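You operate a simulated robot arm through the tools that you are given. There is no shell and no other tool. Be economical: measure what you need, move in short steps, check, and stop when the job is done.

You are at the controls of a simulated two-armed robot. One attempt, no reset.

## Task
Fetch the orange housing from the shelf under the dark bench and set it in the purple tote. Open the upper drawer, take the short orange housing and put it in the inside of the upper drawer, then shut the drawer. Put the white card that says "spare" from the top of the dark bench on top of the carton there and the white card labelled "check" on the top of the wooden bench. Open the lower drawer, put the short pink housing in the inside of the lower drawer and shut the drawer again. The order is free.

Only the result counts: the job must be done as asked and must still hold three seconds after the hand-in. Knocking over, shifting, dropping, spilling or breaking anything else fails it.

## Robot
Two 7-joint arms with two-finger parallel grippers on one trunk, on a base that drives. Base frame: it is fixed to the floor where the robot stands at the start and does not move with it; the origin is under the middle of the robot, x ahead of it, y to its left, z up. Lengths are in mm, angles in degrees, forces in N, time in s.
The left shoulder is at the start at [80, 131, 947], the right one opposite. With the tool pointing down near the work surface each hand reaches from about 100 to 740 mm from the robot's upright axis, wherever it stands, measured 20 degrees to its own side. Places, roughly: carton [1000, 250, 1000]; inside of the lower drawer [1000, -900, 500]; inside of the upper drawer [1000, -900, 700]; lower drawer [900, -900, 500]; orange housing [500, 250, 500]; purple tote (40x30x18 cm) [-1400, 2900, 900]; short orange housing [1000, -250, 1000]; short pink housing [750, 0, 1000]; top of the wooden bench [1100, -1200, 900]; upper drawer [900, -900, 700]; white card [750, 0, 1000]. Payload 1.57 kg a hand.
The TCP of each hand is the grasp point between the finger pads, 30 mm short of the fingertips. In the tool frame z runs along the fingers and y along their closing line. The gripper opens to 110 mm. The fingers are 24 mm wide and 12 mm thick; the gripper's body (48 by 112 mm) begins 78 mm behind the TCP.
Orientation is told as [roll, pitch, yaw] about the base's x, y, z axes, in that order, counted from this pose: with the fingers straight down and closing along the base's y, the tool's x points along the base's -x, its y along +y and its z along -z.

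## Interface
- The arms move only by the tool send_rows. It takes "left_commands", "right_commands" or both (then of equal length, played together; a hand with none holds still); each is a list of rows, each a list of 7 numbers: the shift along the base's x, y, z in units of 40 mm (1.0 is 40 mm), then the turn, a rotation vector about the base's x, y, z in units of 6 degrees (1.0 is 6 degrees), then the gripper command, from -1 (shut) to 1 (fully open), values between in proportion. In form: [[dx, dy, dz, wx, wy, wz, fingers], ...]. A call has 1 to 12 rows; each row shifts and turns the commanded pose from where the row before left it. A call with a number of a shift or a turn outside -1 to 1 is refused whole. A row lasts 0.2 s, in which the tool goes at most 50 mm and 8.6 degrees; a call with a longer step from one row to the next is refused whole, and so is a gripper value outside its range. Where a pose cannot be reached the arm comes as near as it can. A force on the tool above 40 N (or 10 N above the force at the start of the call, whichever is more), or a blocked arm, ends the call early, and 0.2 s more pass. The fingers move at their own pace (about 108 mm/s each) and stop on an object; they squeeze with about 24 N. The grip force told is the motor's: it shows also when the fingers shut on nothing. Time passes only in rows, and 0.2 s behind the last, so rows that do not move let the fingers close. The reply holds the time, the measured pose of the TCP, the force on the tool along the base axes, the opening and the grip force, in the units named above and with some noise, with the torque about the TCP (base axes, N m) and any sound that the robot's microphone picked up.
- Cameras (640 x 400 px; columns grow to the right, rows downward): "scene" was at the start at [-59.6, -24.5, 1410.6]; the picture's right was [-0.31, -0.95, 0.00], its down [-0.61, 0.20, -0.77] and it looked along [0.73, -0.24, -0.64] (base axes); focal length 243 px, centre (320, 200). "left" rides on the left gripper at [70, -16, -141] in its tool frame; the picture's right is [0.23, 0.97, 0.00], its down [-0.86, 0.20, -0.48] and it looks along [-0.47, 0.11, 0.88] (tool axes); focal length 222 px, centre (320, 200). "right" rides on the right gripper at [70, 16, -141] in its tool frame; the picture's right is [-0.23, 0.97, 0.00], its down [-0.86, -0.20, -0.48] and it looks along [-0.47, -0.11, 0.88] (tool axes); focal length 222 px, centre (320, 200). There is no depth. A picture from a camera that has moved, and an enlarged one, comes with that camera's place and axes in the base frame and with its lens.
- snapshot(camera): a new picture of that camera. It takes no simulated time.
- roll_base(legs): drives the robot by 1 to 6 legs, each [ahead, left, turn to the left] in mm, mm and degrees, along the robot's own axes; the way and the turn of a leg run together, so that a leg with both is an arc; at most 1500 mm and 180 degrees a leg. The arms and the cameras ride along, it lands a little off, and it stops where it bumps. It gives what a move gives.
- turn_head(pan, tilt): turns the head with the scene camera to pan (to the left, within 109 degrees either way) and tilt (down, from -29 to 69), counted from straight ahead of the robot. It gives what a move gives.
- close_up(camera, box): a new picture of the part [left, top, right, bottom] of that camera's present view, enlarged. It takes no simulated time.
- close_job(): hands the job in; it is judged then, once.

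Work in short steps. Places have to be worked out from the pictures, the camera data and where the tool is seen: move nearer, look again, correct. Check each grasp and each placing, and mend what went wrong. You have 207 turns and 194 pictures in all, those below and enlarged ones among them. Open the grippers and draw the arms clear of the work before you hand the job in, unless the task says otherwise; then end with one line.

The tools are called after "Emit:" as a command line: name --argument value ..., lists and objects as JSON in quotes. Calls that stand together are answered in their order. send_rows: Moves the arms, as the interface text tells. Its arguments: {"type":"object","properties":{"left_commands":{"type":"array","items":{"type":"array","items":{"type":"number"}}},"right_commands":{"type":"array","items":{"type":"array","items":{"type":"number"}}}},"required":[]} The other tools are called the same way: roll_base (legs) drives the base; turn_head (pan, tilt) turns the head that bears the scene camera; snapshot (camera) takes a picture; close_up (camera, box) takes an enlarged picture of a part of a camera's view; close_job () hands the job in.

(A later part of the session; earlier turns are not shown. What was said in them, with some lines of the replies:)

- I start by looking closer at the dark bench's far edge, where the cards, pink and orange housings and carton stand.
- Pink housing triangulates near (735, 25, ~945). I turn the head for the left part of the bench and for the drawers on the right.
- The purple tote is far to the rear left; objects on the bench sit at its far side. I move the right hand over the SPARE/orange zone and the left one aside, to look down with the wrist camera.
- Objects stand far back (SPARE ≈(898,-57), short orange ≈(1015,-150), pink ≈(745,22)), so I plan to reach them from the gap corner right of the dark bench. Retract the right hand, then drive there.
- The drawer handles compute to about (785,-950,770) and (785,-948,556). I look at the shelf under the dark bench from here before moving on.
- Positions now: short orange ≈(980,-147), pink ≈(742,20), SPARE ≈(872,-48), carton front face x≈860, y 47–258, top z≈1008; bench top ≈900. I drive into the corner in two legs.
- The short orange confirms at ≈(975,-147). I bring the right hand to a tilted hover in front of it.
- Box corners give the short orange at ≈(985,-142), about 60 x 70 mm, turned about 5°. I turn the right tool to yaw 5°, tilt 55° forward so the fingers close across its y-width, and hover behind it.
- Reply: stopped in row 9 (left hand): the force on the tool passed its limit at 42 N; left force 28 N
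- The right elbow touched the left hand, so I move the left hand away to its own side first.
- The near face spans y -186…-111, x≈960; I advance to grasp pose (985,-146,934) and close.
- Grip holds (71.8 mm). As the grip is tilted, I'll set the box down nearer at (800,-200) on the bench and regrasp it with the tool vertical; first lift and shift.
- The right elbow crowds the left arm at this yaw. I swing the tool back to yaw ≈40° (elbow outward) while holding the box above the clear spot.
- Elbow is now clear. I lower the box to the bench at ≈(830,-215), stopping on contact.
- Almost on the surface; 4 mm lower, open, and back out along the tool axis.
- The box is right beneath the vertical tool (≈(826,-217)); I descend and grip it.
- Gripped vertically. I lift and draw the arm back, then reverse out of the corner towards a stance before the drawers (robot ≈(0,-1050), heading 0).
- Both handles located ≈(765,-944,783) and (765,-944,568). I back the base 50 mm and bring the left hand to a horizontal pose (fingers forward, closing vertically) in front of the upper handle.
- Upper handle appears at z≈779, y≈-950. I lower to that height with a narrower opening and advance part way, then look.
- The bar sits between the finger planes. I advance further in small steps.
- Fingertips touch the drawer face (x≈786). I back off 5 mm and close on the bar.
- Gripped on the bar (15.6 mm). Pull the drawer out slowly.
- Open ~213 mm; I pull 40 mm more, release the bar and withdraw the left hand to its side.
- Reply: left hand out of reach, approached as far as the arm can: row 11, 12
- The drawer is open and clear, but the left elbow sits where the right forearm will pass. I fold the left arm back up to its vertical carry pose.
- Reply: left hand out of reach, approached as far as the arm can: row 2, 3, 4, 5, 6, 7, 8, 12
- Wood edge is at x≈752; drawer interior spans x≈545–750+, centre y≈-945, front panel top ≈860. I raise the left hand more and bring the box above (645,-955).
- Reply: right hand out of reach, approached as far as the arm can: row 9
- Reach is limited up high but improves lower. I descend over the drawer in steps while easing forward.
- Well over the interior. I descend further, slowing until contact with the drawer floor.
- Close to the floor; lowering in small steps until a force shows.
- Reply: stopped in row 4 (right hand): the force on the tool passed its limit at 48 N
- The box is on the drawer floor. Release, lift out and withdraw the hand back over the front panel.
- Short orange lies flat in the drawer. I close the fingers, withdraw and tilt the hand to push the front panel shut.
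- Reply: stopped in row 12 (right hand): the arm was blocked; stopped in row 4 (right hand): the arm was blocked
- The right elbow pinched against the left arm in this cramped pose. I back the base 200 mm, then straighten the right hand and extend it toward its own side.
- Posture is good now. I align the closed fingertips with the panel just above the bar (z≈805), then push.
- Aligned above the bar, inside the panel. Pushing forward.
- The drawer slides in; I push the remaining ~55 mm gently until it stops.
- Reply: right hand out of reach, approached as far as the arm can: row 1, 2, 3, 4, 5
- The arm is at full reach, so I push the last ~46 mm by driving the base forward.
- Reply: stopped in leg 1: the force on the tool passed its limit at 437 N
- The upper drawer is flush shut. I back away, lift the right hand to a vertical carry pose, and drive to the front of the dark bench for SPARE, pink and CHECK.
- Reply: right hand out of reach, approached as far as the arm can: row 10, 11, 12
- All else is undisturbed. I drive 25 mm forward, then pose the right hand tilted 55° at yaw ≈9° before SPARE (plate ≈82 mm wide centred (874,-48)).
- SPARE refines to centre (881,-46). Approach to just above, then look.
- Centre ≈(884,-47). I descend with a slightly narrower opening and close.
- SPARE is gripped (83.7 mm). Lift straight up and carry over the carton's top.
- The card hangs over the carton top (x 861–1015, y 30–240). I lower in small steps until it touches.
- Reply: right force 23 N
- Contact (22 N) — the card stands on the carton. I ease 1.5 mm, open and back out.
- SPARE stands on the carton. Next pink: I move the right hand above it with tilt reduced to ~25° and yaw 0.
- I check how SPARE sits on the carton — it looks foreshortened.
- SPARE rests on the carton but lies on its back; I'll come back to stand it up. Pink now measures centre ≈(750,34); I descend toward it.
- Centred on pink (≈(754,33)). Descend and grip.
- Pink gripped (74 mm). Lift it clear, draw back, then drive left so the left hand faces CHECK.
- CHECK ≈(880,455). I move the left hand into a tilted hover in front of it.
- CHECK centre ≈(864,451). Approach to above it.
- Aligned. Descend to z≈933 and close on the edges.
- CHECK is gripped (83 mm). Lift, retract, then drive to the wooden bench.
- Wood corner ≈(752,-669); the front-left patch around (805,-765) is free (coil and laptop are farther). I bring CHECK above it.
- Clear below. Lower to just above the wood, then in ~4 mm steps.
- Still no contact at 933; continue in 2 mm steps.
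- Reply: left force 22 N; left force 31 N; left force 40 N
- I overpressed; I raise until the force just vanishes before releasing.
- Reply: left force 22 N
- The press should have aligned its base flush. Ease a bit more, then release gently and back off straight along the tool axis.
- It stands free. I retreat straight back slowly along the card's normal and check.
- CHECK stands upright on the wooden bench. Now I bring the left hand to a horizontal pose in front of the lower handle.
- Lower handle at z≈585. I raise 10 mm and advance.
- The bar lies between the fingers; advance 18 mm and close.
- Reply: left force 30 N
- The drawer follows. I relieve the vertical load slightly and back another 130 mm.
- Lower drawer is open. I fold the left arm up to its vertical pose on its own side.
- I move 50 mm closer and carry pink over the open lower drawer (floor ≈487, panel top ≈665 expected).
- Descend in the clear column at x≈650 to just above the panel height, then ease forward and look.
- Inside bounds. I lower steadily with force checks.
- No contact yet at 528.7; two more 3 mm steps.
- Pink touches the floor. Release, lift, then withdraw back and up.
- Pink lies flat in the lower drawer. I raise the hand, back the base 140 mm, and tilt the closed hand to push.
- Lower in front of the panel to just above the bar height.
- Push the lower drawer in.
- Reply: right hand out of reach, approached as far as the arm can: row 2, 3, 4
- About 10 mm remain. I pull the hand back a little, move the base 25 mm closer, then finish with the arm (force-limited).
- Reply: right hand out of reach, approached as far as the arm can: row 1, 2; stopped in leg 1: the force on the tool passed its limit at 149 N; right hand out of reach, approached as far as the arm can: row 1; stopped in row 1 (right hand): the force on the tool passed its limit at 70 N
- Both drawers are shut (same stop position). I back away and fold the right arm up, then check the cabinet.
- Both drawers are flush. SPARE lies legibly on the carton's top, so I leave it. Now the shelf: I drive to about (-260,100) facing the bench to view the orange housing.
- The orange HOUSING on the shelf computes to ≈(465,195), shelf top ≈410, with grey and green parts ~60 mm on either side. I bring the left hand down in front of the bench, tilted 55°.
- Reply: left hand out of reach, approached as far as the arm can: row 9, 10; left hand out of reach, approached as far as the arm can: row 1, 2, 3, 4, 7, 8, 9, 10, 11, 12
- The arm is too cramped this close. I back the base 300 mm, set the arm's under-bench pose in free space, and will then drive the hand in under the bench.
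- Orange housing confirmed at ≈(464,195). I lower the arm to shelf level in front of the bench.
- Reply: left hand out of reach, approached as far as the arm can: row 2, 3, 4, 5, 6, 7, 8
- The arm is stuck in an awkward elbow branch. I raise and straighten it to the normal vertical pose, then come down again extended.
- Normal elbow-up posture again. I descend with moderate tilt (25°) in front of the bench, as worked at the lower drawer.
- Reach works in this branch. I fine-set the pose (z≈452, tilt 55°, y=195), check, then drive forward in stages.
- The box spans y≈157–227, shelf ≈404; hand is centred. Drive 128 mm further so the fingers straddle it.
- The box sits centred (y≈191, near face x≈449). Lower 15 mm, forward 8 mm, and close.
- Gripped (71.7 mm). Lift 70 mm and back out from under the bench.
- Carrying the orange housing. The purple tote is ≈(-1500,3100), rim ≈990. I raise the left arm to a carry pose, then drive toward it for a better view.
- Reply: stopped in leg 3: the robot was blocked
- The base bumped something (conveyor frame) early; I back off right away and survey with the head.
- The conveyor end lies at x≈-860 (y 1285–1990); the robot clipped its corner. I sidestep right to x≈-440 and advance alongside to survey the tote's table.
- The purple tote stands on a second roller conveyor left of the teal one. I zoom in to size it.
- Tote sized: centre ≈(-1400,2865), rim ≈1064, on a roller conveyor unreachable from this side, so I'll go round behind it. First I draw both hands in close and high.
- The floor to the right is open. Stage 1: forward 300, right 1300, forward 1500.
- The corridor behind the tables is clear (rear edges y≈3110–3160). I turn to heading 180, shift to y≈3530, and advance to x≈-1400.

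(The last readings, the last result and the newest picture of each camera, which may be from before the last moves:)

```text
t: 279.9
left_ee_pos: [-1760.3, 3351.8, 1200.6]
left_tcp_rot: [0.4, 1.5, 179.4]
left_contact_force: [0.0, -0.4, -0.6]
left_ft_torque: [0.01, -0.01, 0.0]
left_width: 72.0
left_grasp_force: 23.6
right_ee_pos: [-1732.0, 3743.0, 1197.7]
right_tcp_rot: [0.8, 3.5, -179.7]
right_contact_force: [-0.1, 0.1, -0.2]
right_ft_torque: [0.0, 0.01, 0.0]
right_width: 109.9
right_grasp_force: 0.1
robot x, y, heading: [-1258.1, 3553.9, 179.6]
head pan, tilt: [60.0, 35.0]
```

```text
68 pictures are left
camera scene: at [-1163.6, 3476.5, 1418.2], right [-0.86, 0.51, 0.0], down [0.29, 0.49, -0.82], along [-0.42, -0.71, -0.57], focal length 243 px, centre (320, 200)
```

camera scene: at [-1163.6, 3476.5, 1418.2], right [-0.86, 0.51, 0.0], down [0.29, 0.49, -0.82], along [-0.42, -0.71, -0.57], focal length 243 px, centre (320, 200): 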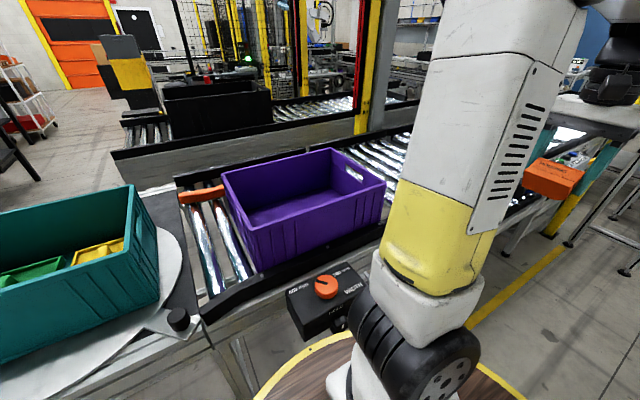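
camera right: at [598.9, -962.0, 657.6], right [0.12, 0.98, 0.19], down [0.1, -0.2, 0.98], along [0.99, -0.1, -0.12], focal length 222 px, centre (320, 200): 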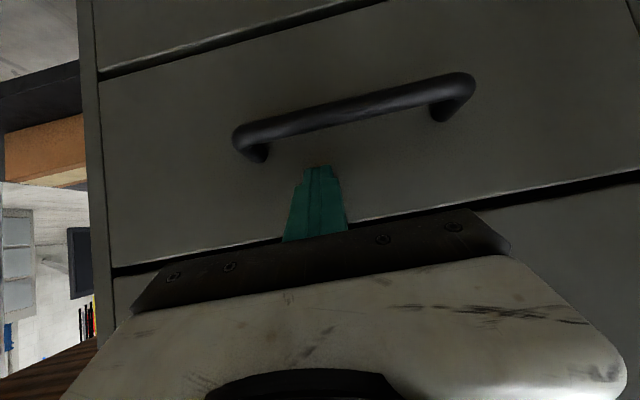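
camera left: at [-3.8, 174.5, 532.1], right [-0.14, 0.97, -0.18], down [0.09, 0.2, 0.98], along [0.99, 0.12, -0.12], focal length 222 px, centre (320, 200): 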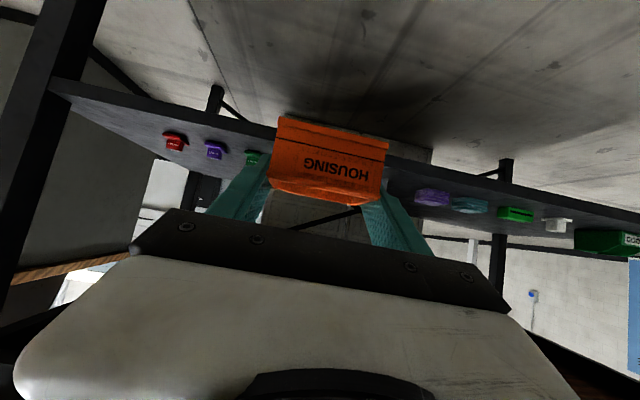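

Tote measured from here: x -1622…-1230, y 2791…3065, empty. A control box protrudes at ≈(-1340,3280), so I keep clear: shift back 50, turn to face the tote, then strafe to x≈-1480.

Emit:
roll_base --legs '[[0, -55, 0], [0, 0, 90.4], [0, -220, 0]]'

Emit:
turn_head --pan 0 --tilt 40

Emit:
snapshot --camera "scene"

Emit:
snapshot --camera "left"

```text
t: 285.9
left_ee_pos: [-1271.6, 3106.7, 1200.4]
left_tcp_rot: [0.4, 1.5, -89.7]
left_contact_force: [0.0, 0.2, -0.4]
left_ft_torque: [-0.04, 0.01, -0.01]
left_width: 71.7
left_grasp_force: 24.1
right_ee_pos: [-1663.4, 3130.2, 1198.2]
right_tcp_rot: [0.7, 3.4, -89.0]
right_contact_force: [0.5, 0.7, 0.9]
right_ft_torque: [-0.01, 0.0, -0.01]
right_width: 109.9
right_grasp_force: 0.1
robot x, y, heading: [-1479.3, 3605.1, -89.9]
head pan, tilt: [60.0, 35.0]
```

```text
t: 287.2
left_ee_pos: [-1271.1, 3106.1, 1200.2]
left_tcp_rot: [0.4, 1.4, -89.8]
left_contact_force: [-1.6, -0.4, -1.0]
left_ft_torque: [0.01, -0.02, 0.01]
left_width: 71.6
left_grasp_force: 23.8
right_ee_pos: [-1663.9, 3131.2, 1198.3]
right_tcp_rot: [0.8, 3.4, -89.0]
right_contact_force: [-0.9, 0.3, 0.3]
right_ft_torque: [-0.02, -0.04, 0.01]
right_width: 110.1
right_grasp_force: 0.1
robot x, y, heading: [-1481.0, 3609.1, -89.8]
head pan, tilt: [0.0, 40.0]
```

```text
67 pictures are left
camera scene: at [-1478.7, 3663.1, 1410.6], right [-1.0, 0.0, 0.0], down [0.0, 0.64, -0.77], along [0.0, -0.77, -0.64], focal length 243 px, centre (320, 200)
```

scene: 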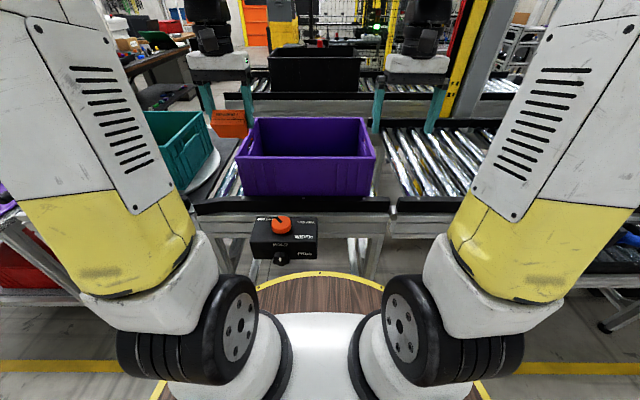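

```text
66 pictures are left
camera left: at [-1288.6, 3172.1, 1343.7], right [0.97, 0.23, 0.01], down [0.2, -0.87, 0.46], along [0.12, -0.44, -0.89], focal length 222 px, centre (320, 200)
```

left: 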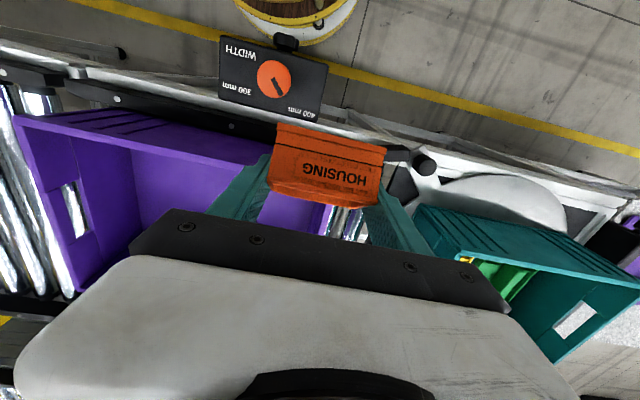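

Tote centre ≈(-1439,2914). I move the left hand above it, tilting 25° forward to reduce the box's tilt, and shift the right hand aside.

Emit:
send_rows --left_commands '[[-0.57, -0.79, 0.1, -0.7, 0, 0, -1], [-0.57, -0.79, 0.1, -0.7, 0, 0, -1], [-0.57, -0.79, 0, -0.7, 0, 0, -1], [-0.57, -0.79, 0, -0.7, 0, 0, -1], [-0.57, -0.79, 0, -0.7, 0, 0, -1], [-0.57, -0.79, 0, -0.7, 0, 0, -1], [-0.57, -0.79, 0, -0.2, 0, 0, -1]]' --right_commands '[[-0.4, 0.4, 0, 0, 0, 0, 1], [-0.4, 0.4, 0, 0, 0, 0, 1], [-0.4, 0.4, 0, 0, 0, 0, 1], [-0.4, 0.4, 0, 0, 0, 0, 1], [0, 0, 0, 0, 0, 0, 1], [0, 0, 0, 0, 0, 0, 1], [0, 0, 0, 0, 0, 0, 1]]'

Emit:
snapshot --camera "left"

Emit:
snapshot --camera "scene"

```text
t: 288.8
left_ee_pos: [-1430.9, 2884.8, 1208.4]
left_tcp_rot: [0.3, -25.0, -89.8]
left_contact_force: [1.0, 0.9, -0.9]
left_ft_torque: [-0.03, -0.04, 0.0]
left_width: 71.4
left_grasp_force: 23.8
right_ee_pos: [-1727.1, 3193.5, 1198.0]
right_tcp_rot: [0.8, 3.3, -89.1]
right_contact_force: [0.8, -0.9, 0.0]
right_ft_torque: [-0.03, 0.03, 0.02]
right_width: 110.0
right_grasp_force: 0.1
robot x, y, heading: [-1478.6, 3605.3, -89.9]
head pan, tilt: [0.0, 40.0]
```

```text
65 pictures are left
camera left: at [-1447.8, 3007.8, 1307.3], right [0.97, 0.21, -0.09], down [0.2, -0.57, 0.8], along [0.12, -0.79, -0.6], focal length 222 px, centre (320, 200)
```

left: 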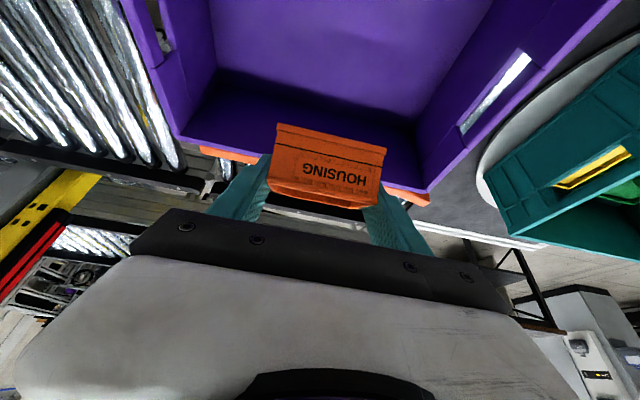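

```text
64 pictures are left
camera scene: at [-1478.5, 3663.4, 1410.5], right [-1.0, 0.0, 0.0], down [0.0, 0.64, -0.77], along [0.0, -0.77, -0.64], focal length 243 px, centre (320, 200)
```

scene: 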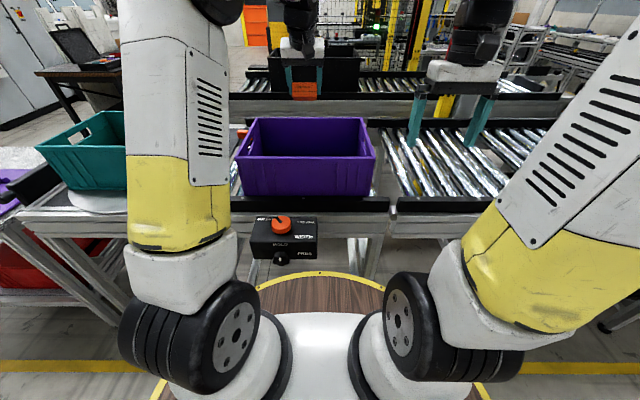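

Over the tote with clearance on both sides. I lower into it, watching the force.

Emit:
send_rows --left_commands '[[0, 0, -0.9, 0, 0, 0, -1], [0, 0, -0.9, 0, 0, 0, -1], [0, 0, -0.9, 0, 0, 0, -1], [0, 0, -0.9, 0, 0, 0, -1], [0, 0, -0.9, 0, 0, 0, -1], [0, 0, -0.6, 0, 0, 0, -1]]'

Emit:
snapshot --camera "left"

Emit:
close_up --camera "scene" --box '[220, 30, 400, 210]'

```text
t: 290.2
left_ee_pos: [-1432.1, 2884.8, 1002.6]
left_tcp_rot: [0.3, -24.8, -89.8]
left_contact_force: [-0.2, 0.7, -1.0]
left_ft_torque: [0.0, 0.01, -0.01]
left_width: 71.7
left_grasp_force: 23.9
right_ee_pos: [-1727.0, 3193.7, 1198.7]
right_tcp_rot: [0.8, 3.4, -89.0]
right_contact_force: [0.5, 0.1, -0.3]
right_ft_torque: [0.01, 0.0, 0.0]
right_width: 109.9
right_grasp_force: 0.2
robot x, y, heading: [-1478.9, 3604.1, -89.8]
head pan, tilt: [0.0, 40.0]
```

```text
63 pictures are left
camera left: at [-1448.6, 3007.6, 1102.2], right [0.97, 0.21, -0.09], down [0.2, -0.57, 0.8], along [0.12, -0.79, -0.6], focal length 222 px, centre (320, 200)
```

left: 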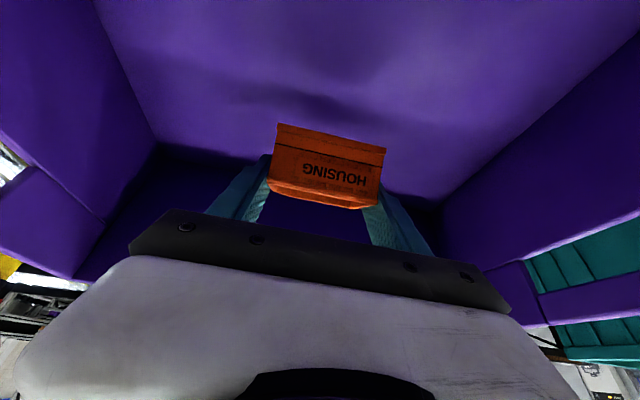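

```text
2.22 times, centred on (310, 120) of scene
camera zoom: at [-1478.8, 3663.2, 1410.6], right [-1.0, 0.0, 0.0], down [0.0, 0.64, -0.77], along [0.0, -0.77, -0.64], focal length 540 px, centre (342, 378)
```

zoom: 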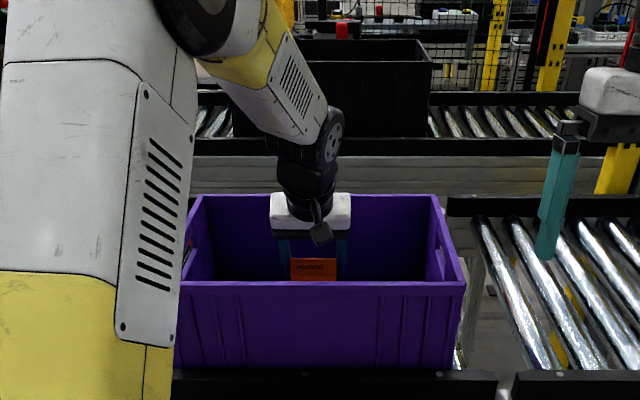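

Inside the tote. Lower in small steps toward the floor.

Emit:
send_rows --left_commands '[[0, 0, -0.3, 0, 0, 0, -1], [0, 0, -0.3, 0, 0, 0, -1], [0, 0, -0.3, 0, 0, 0, -1], [0, 0, -0.15, 0, 0, 0, -1]]'

Emit:
snapshot --camera "left"

```text
t: 291.2
left_ee_pos: [-1431.3, 2884.2, 962.2]
left_tcp_rot: [0.3, -24.9, -89.8]
left_contact_force: [-0.3, 0.1, -1.2]
left_ft_torque: [-0.03, 0.01, -0.01]
left_width: 71.6
left_grasp_force: 24.0
right_ee_pos: [-1727.4, 3194.0, 1199.1]
right_tcp_rot: [0.8, 3.4, -88.9]
right_contact_force: [-0.5, -0.4, -0.6]
right_ft_torque: [-0.01, 0.0, 0.0]
right_width: 110.0
right_grasp_force: 0.1
robot x, y, heading: [-1477.3, 3607.1, -89.7]
head pan, tilt: [0.0, 40.0]
```

```text
61 pictures are left
camera left: at [-1448.2, 3007.6, 1061.0], right [0.97, 0.21, -0.09], down [0.2, -0.57, 0.8], along [0.12, -0.79, -0.6], focal length 222 px, centre (320, 200)
```

left: 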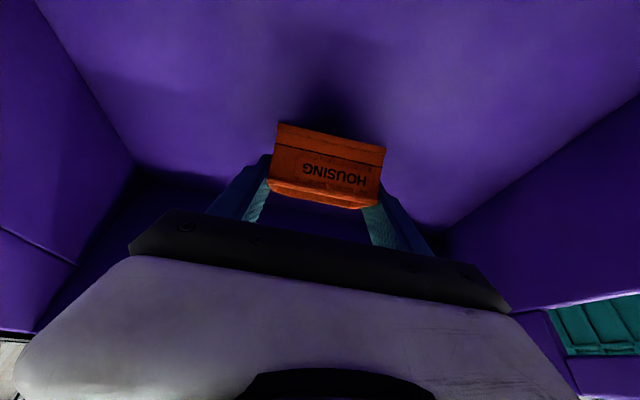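

Emit:
send_rows --left_commands '[[0, 0, -0.15, 0, 0, 0, -1], [0, 0, -0.15, 0, 0, 0, -1], [0, 0, -0.1, 0, 0, 0, -1]]'

```text
t: 292.0
left_ee_pos: [-1431.9, 2884.6, 948.8]
left_tcp_rot: [0.2, -25.2, -89.8]
left_contact_force: [0.6, 0.4, 11.5]
left_ft_torque: [-0.21, 0.26, 0.03]
left_width: 71.9
left_grasp_force: 23.7
right_ee_pos: [-1727.9, 3195.3, 1199.0]
right_tcp_rot: [0.7, 3.4, -88.9]
right_contact_force: [-0.7, 0.9, -0.2]
right_ft_torque: [0.0, -0.01, 0.0]
right_width: 109.9
right_grasp_force: 0.0
robot x, y, heading: [-1483.3, 3603.8, -90.1]
head pan, tilt: [0.0, 40.0]
```

Contact with the tote floor (11.5 N). Release and lift straight out.

Emit:
send_rows --left_commands '[[0, 0, 0.05, 0, 0, 0, 0.5], [0, 0, 0, 0, 0, 0, 0.9], [0, 0, 0.4, 0, 0, 0, 0.9], [0, 0, 0.8, 0, 0, 0, 0.9], [0, 0, 0.9, 0, 0, 0, 0.9], [0, 0, 0.9, 0, 0, 0, 0.9], [0, 0, 0.9, 0, 0, 0, 0.9], [0, 0, 0.9, 0, 0, 0, 0.9], [0, 0, 0.9, 0, 0, 0, 0.9]]'

Emit:
snapshot --camera "left"

```text
t: 294.0
left_ee_pos: [-1431.2, 2884.1, 1177.1]
left_tcp_rot: [0.3, -24.9, -89.8]
left_contact_force: [0.8, 0.1, 0.8]
left_ft_torque: [0.02, 0.0, 0.0]
left_width: 104.2
left_grasp_force: 0.1
right_ee_pos: [-1728.1, 3194.6, 1198.3]
right_tcp_rot: [0.8, 3.4, -88.9]
right_contact_force: [-0.1, 0.5, 0.0]
right_ft_torque: [0.03, 0.02, 0.03]
right_width: 110.1
right_grasp_force: 0.0
robot x, y, heading: [-1479.7, 3607.8, -89.9]
head pan, tilt: [0.0, 40.0]
```

```text
60 pictures are left
camera left: at [-1448.0, 3007.5, 1276.3], right [0.97, 0.21, -0.09], down [0.2, -0.57, 0.79], along [0.12, -0.79, -0.6], focal length 222 px, centre (320, 200)
```

left: 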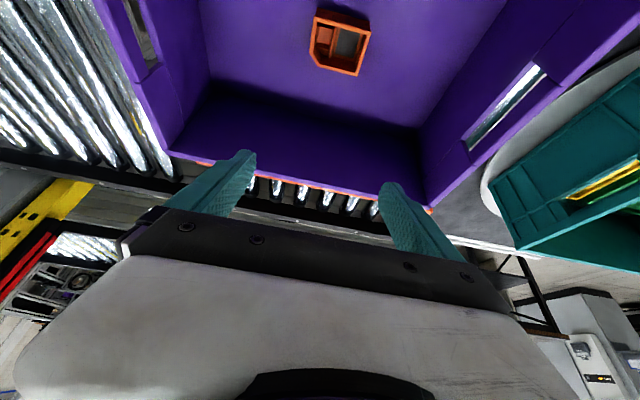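

The orange housing lies flat in the purple tote. I draw the left hand back clear of the tote and move the base away a little.

Emit:
send_rows --left_commands '[[0.2, 0.8, 0.3, 0.7, 0, 0, 1], [0.3, 0.8, 0, 0.7, 0, 0, 1], [0.3, 0.8, 0, 0.7, 0, 0, 1], [0.3, 0.8, 0, 0.7, 0, 0, 1], [0.3, 0.8, 0, 0.7, 0, 0, 1], [0.2, 0.7, 0, 0.6, 0, 0, 1]]'

Emit:
roll_base --legs '[[-250, 0, 0]]'

Emit:
snapshot --camera "scene"

```text
t: 295.4
left_ee_pos: [-1367.4, 3073.4, 1188.0]
left_tcp_rot: [0.4, -0.3, -89.9]
left_contact_force: [0.6, 0.4, 1.3]
left_ft_torque: [-0.02, 0.02, 0.0]
left_width: 109.9
left_grasp_force: 0.1
right_ee_pos: [-1728.1, 3193.4, 1198.2]
right_tcp_rot: [0.7, 3.4, -89.0]
right_contact_force: [0.6, -0.1, -0.1]
right_ft_torque: [0.04, 0.01, -0.02]
right_width: 109.9
right_grasp_force: 0.1
robot x, y, heading: [-1478.7, 3607.3, -89.8]
head pan, tilt: [0.0, 40.0]
```

```text
t: 297.3
left_ee_pos: [-1368.0, 3324.0, 1188.9]
left_tcp_rot: [0.4, -0.3, -90.0]
left_contact_force: [-0.5, -0.3, 0.7]
left_ft_torque: [-0.01, -0.01, -0.01]
left_width: 109.9
left_grasp_force: 0.0
right_ee_pos: [-1728.3, 3446.0, 1198.5]
right_tcp_rot: [0.9, 3.5, -89.0]
right_contact_force: [-0.1, 0.5, -0.1]
right_ft_torque: [0.0, 0.0, -0.01]
right_width: 110.0
right_grasp_force: 0.1
robot x, y, heading: [-1476.8, 3855.7, -90.3]
head pan, tilt: [0.0, 40.0]
```

```text
59 pictures are left
camera scene: at [-1478.7, 3913.7, 1410.6], right [-1.0, 0.0, 0.0], down [0.0, 0.64, -0.77], along [0.0, -0.77, -0.64], focal length 243 px, centre (320, 200)
```

scene: 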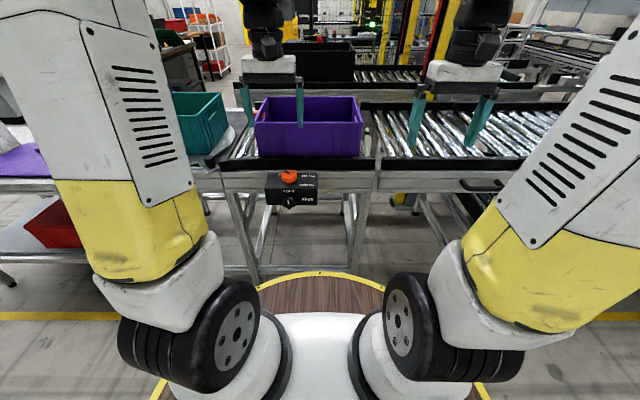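

All placings are done, both grippers are open and the arms are clear of the work. I hand the job in.

Emit:
close_job

```text
The job is handed in.
```

I handed the job in with every item placed, but the "spare" card tipped onto its back on top of the carton, text up, and I left it lying there. Also, the base bumped the conveyor frame once on the way to the tote, and I saw nothing displaced. The orange housing is in the purple tote, the short orange housing is in the shut upper drawer, the short pink one is in the shut lower drawer, and the "check" card stands on the wooden bench.
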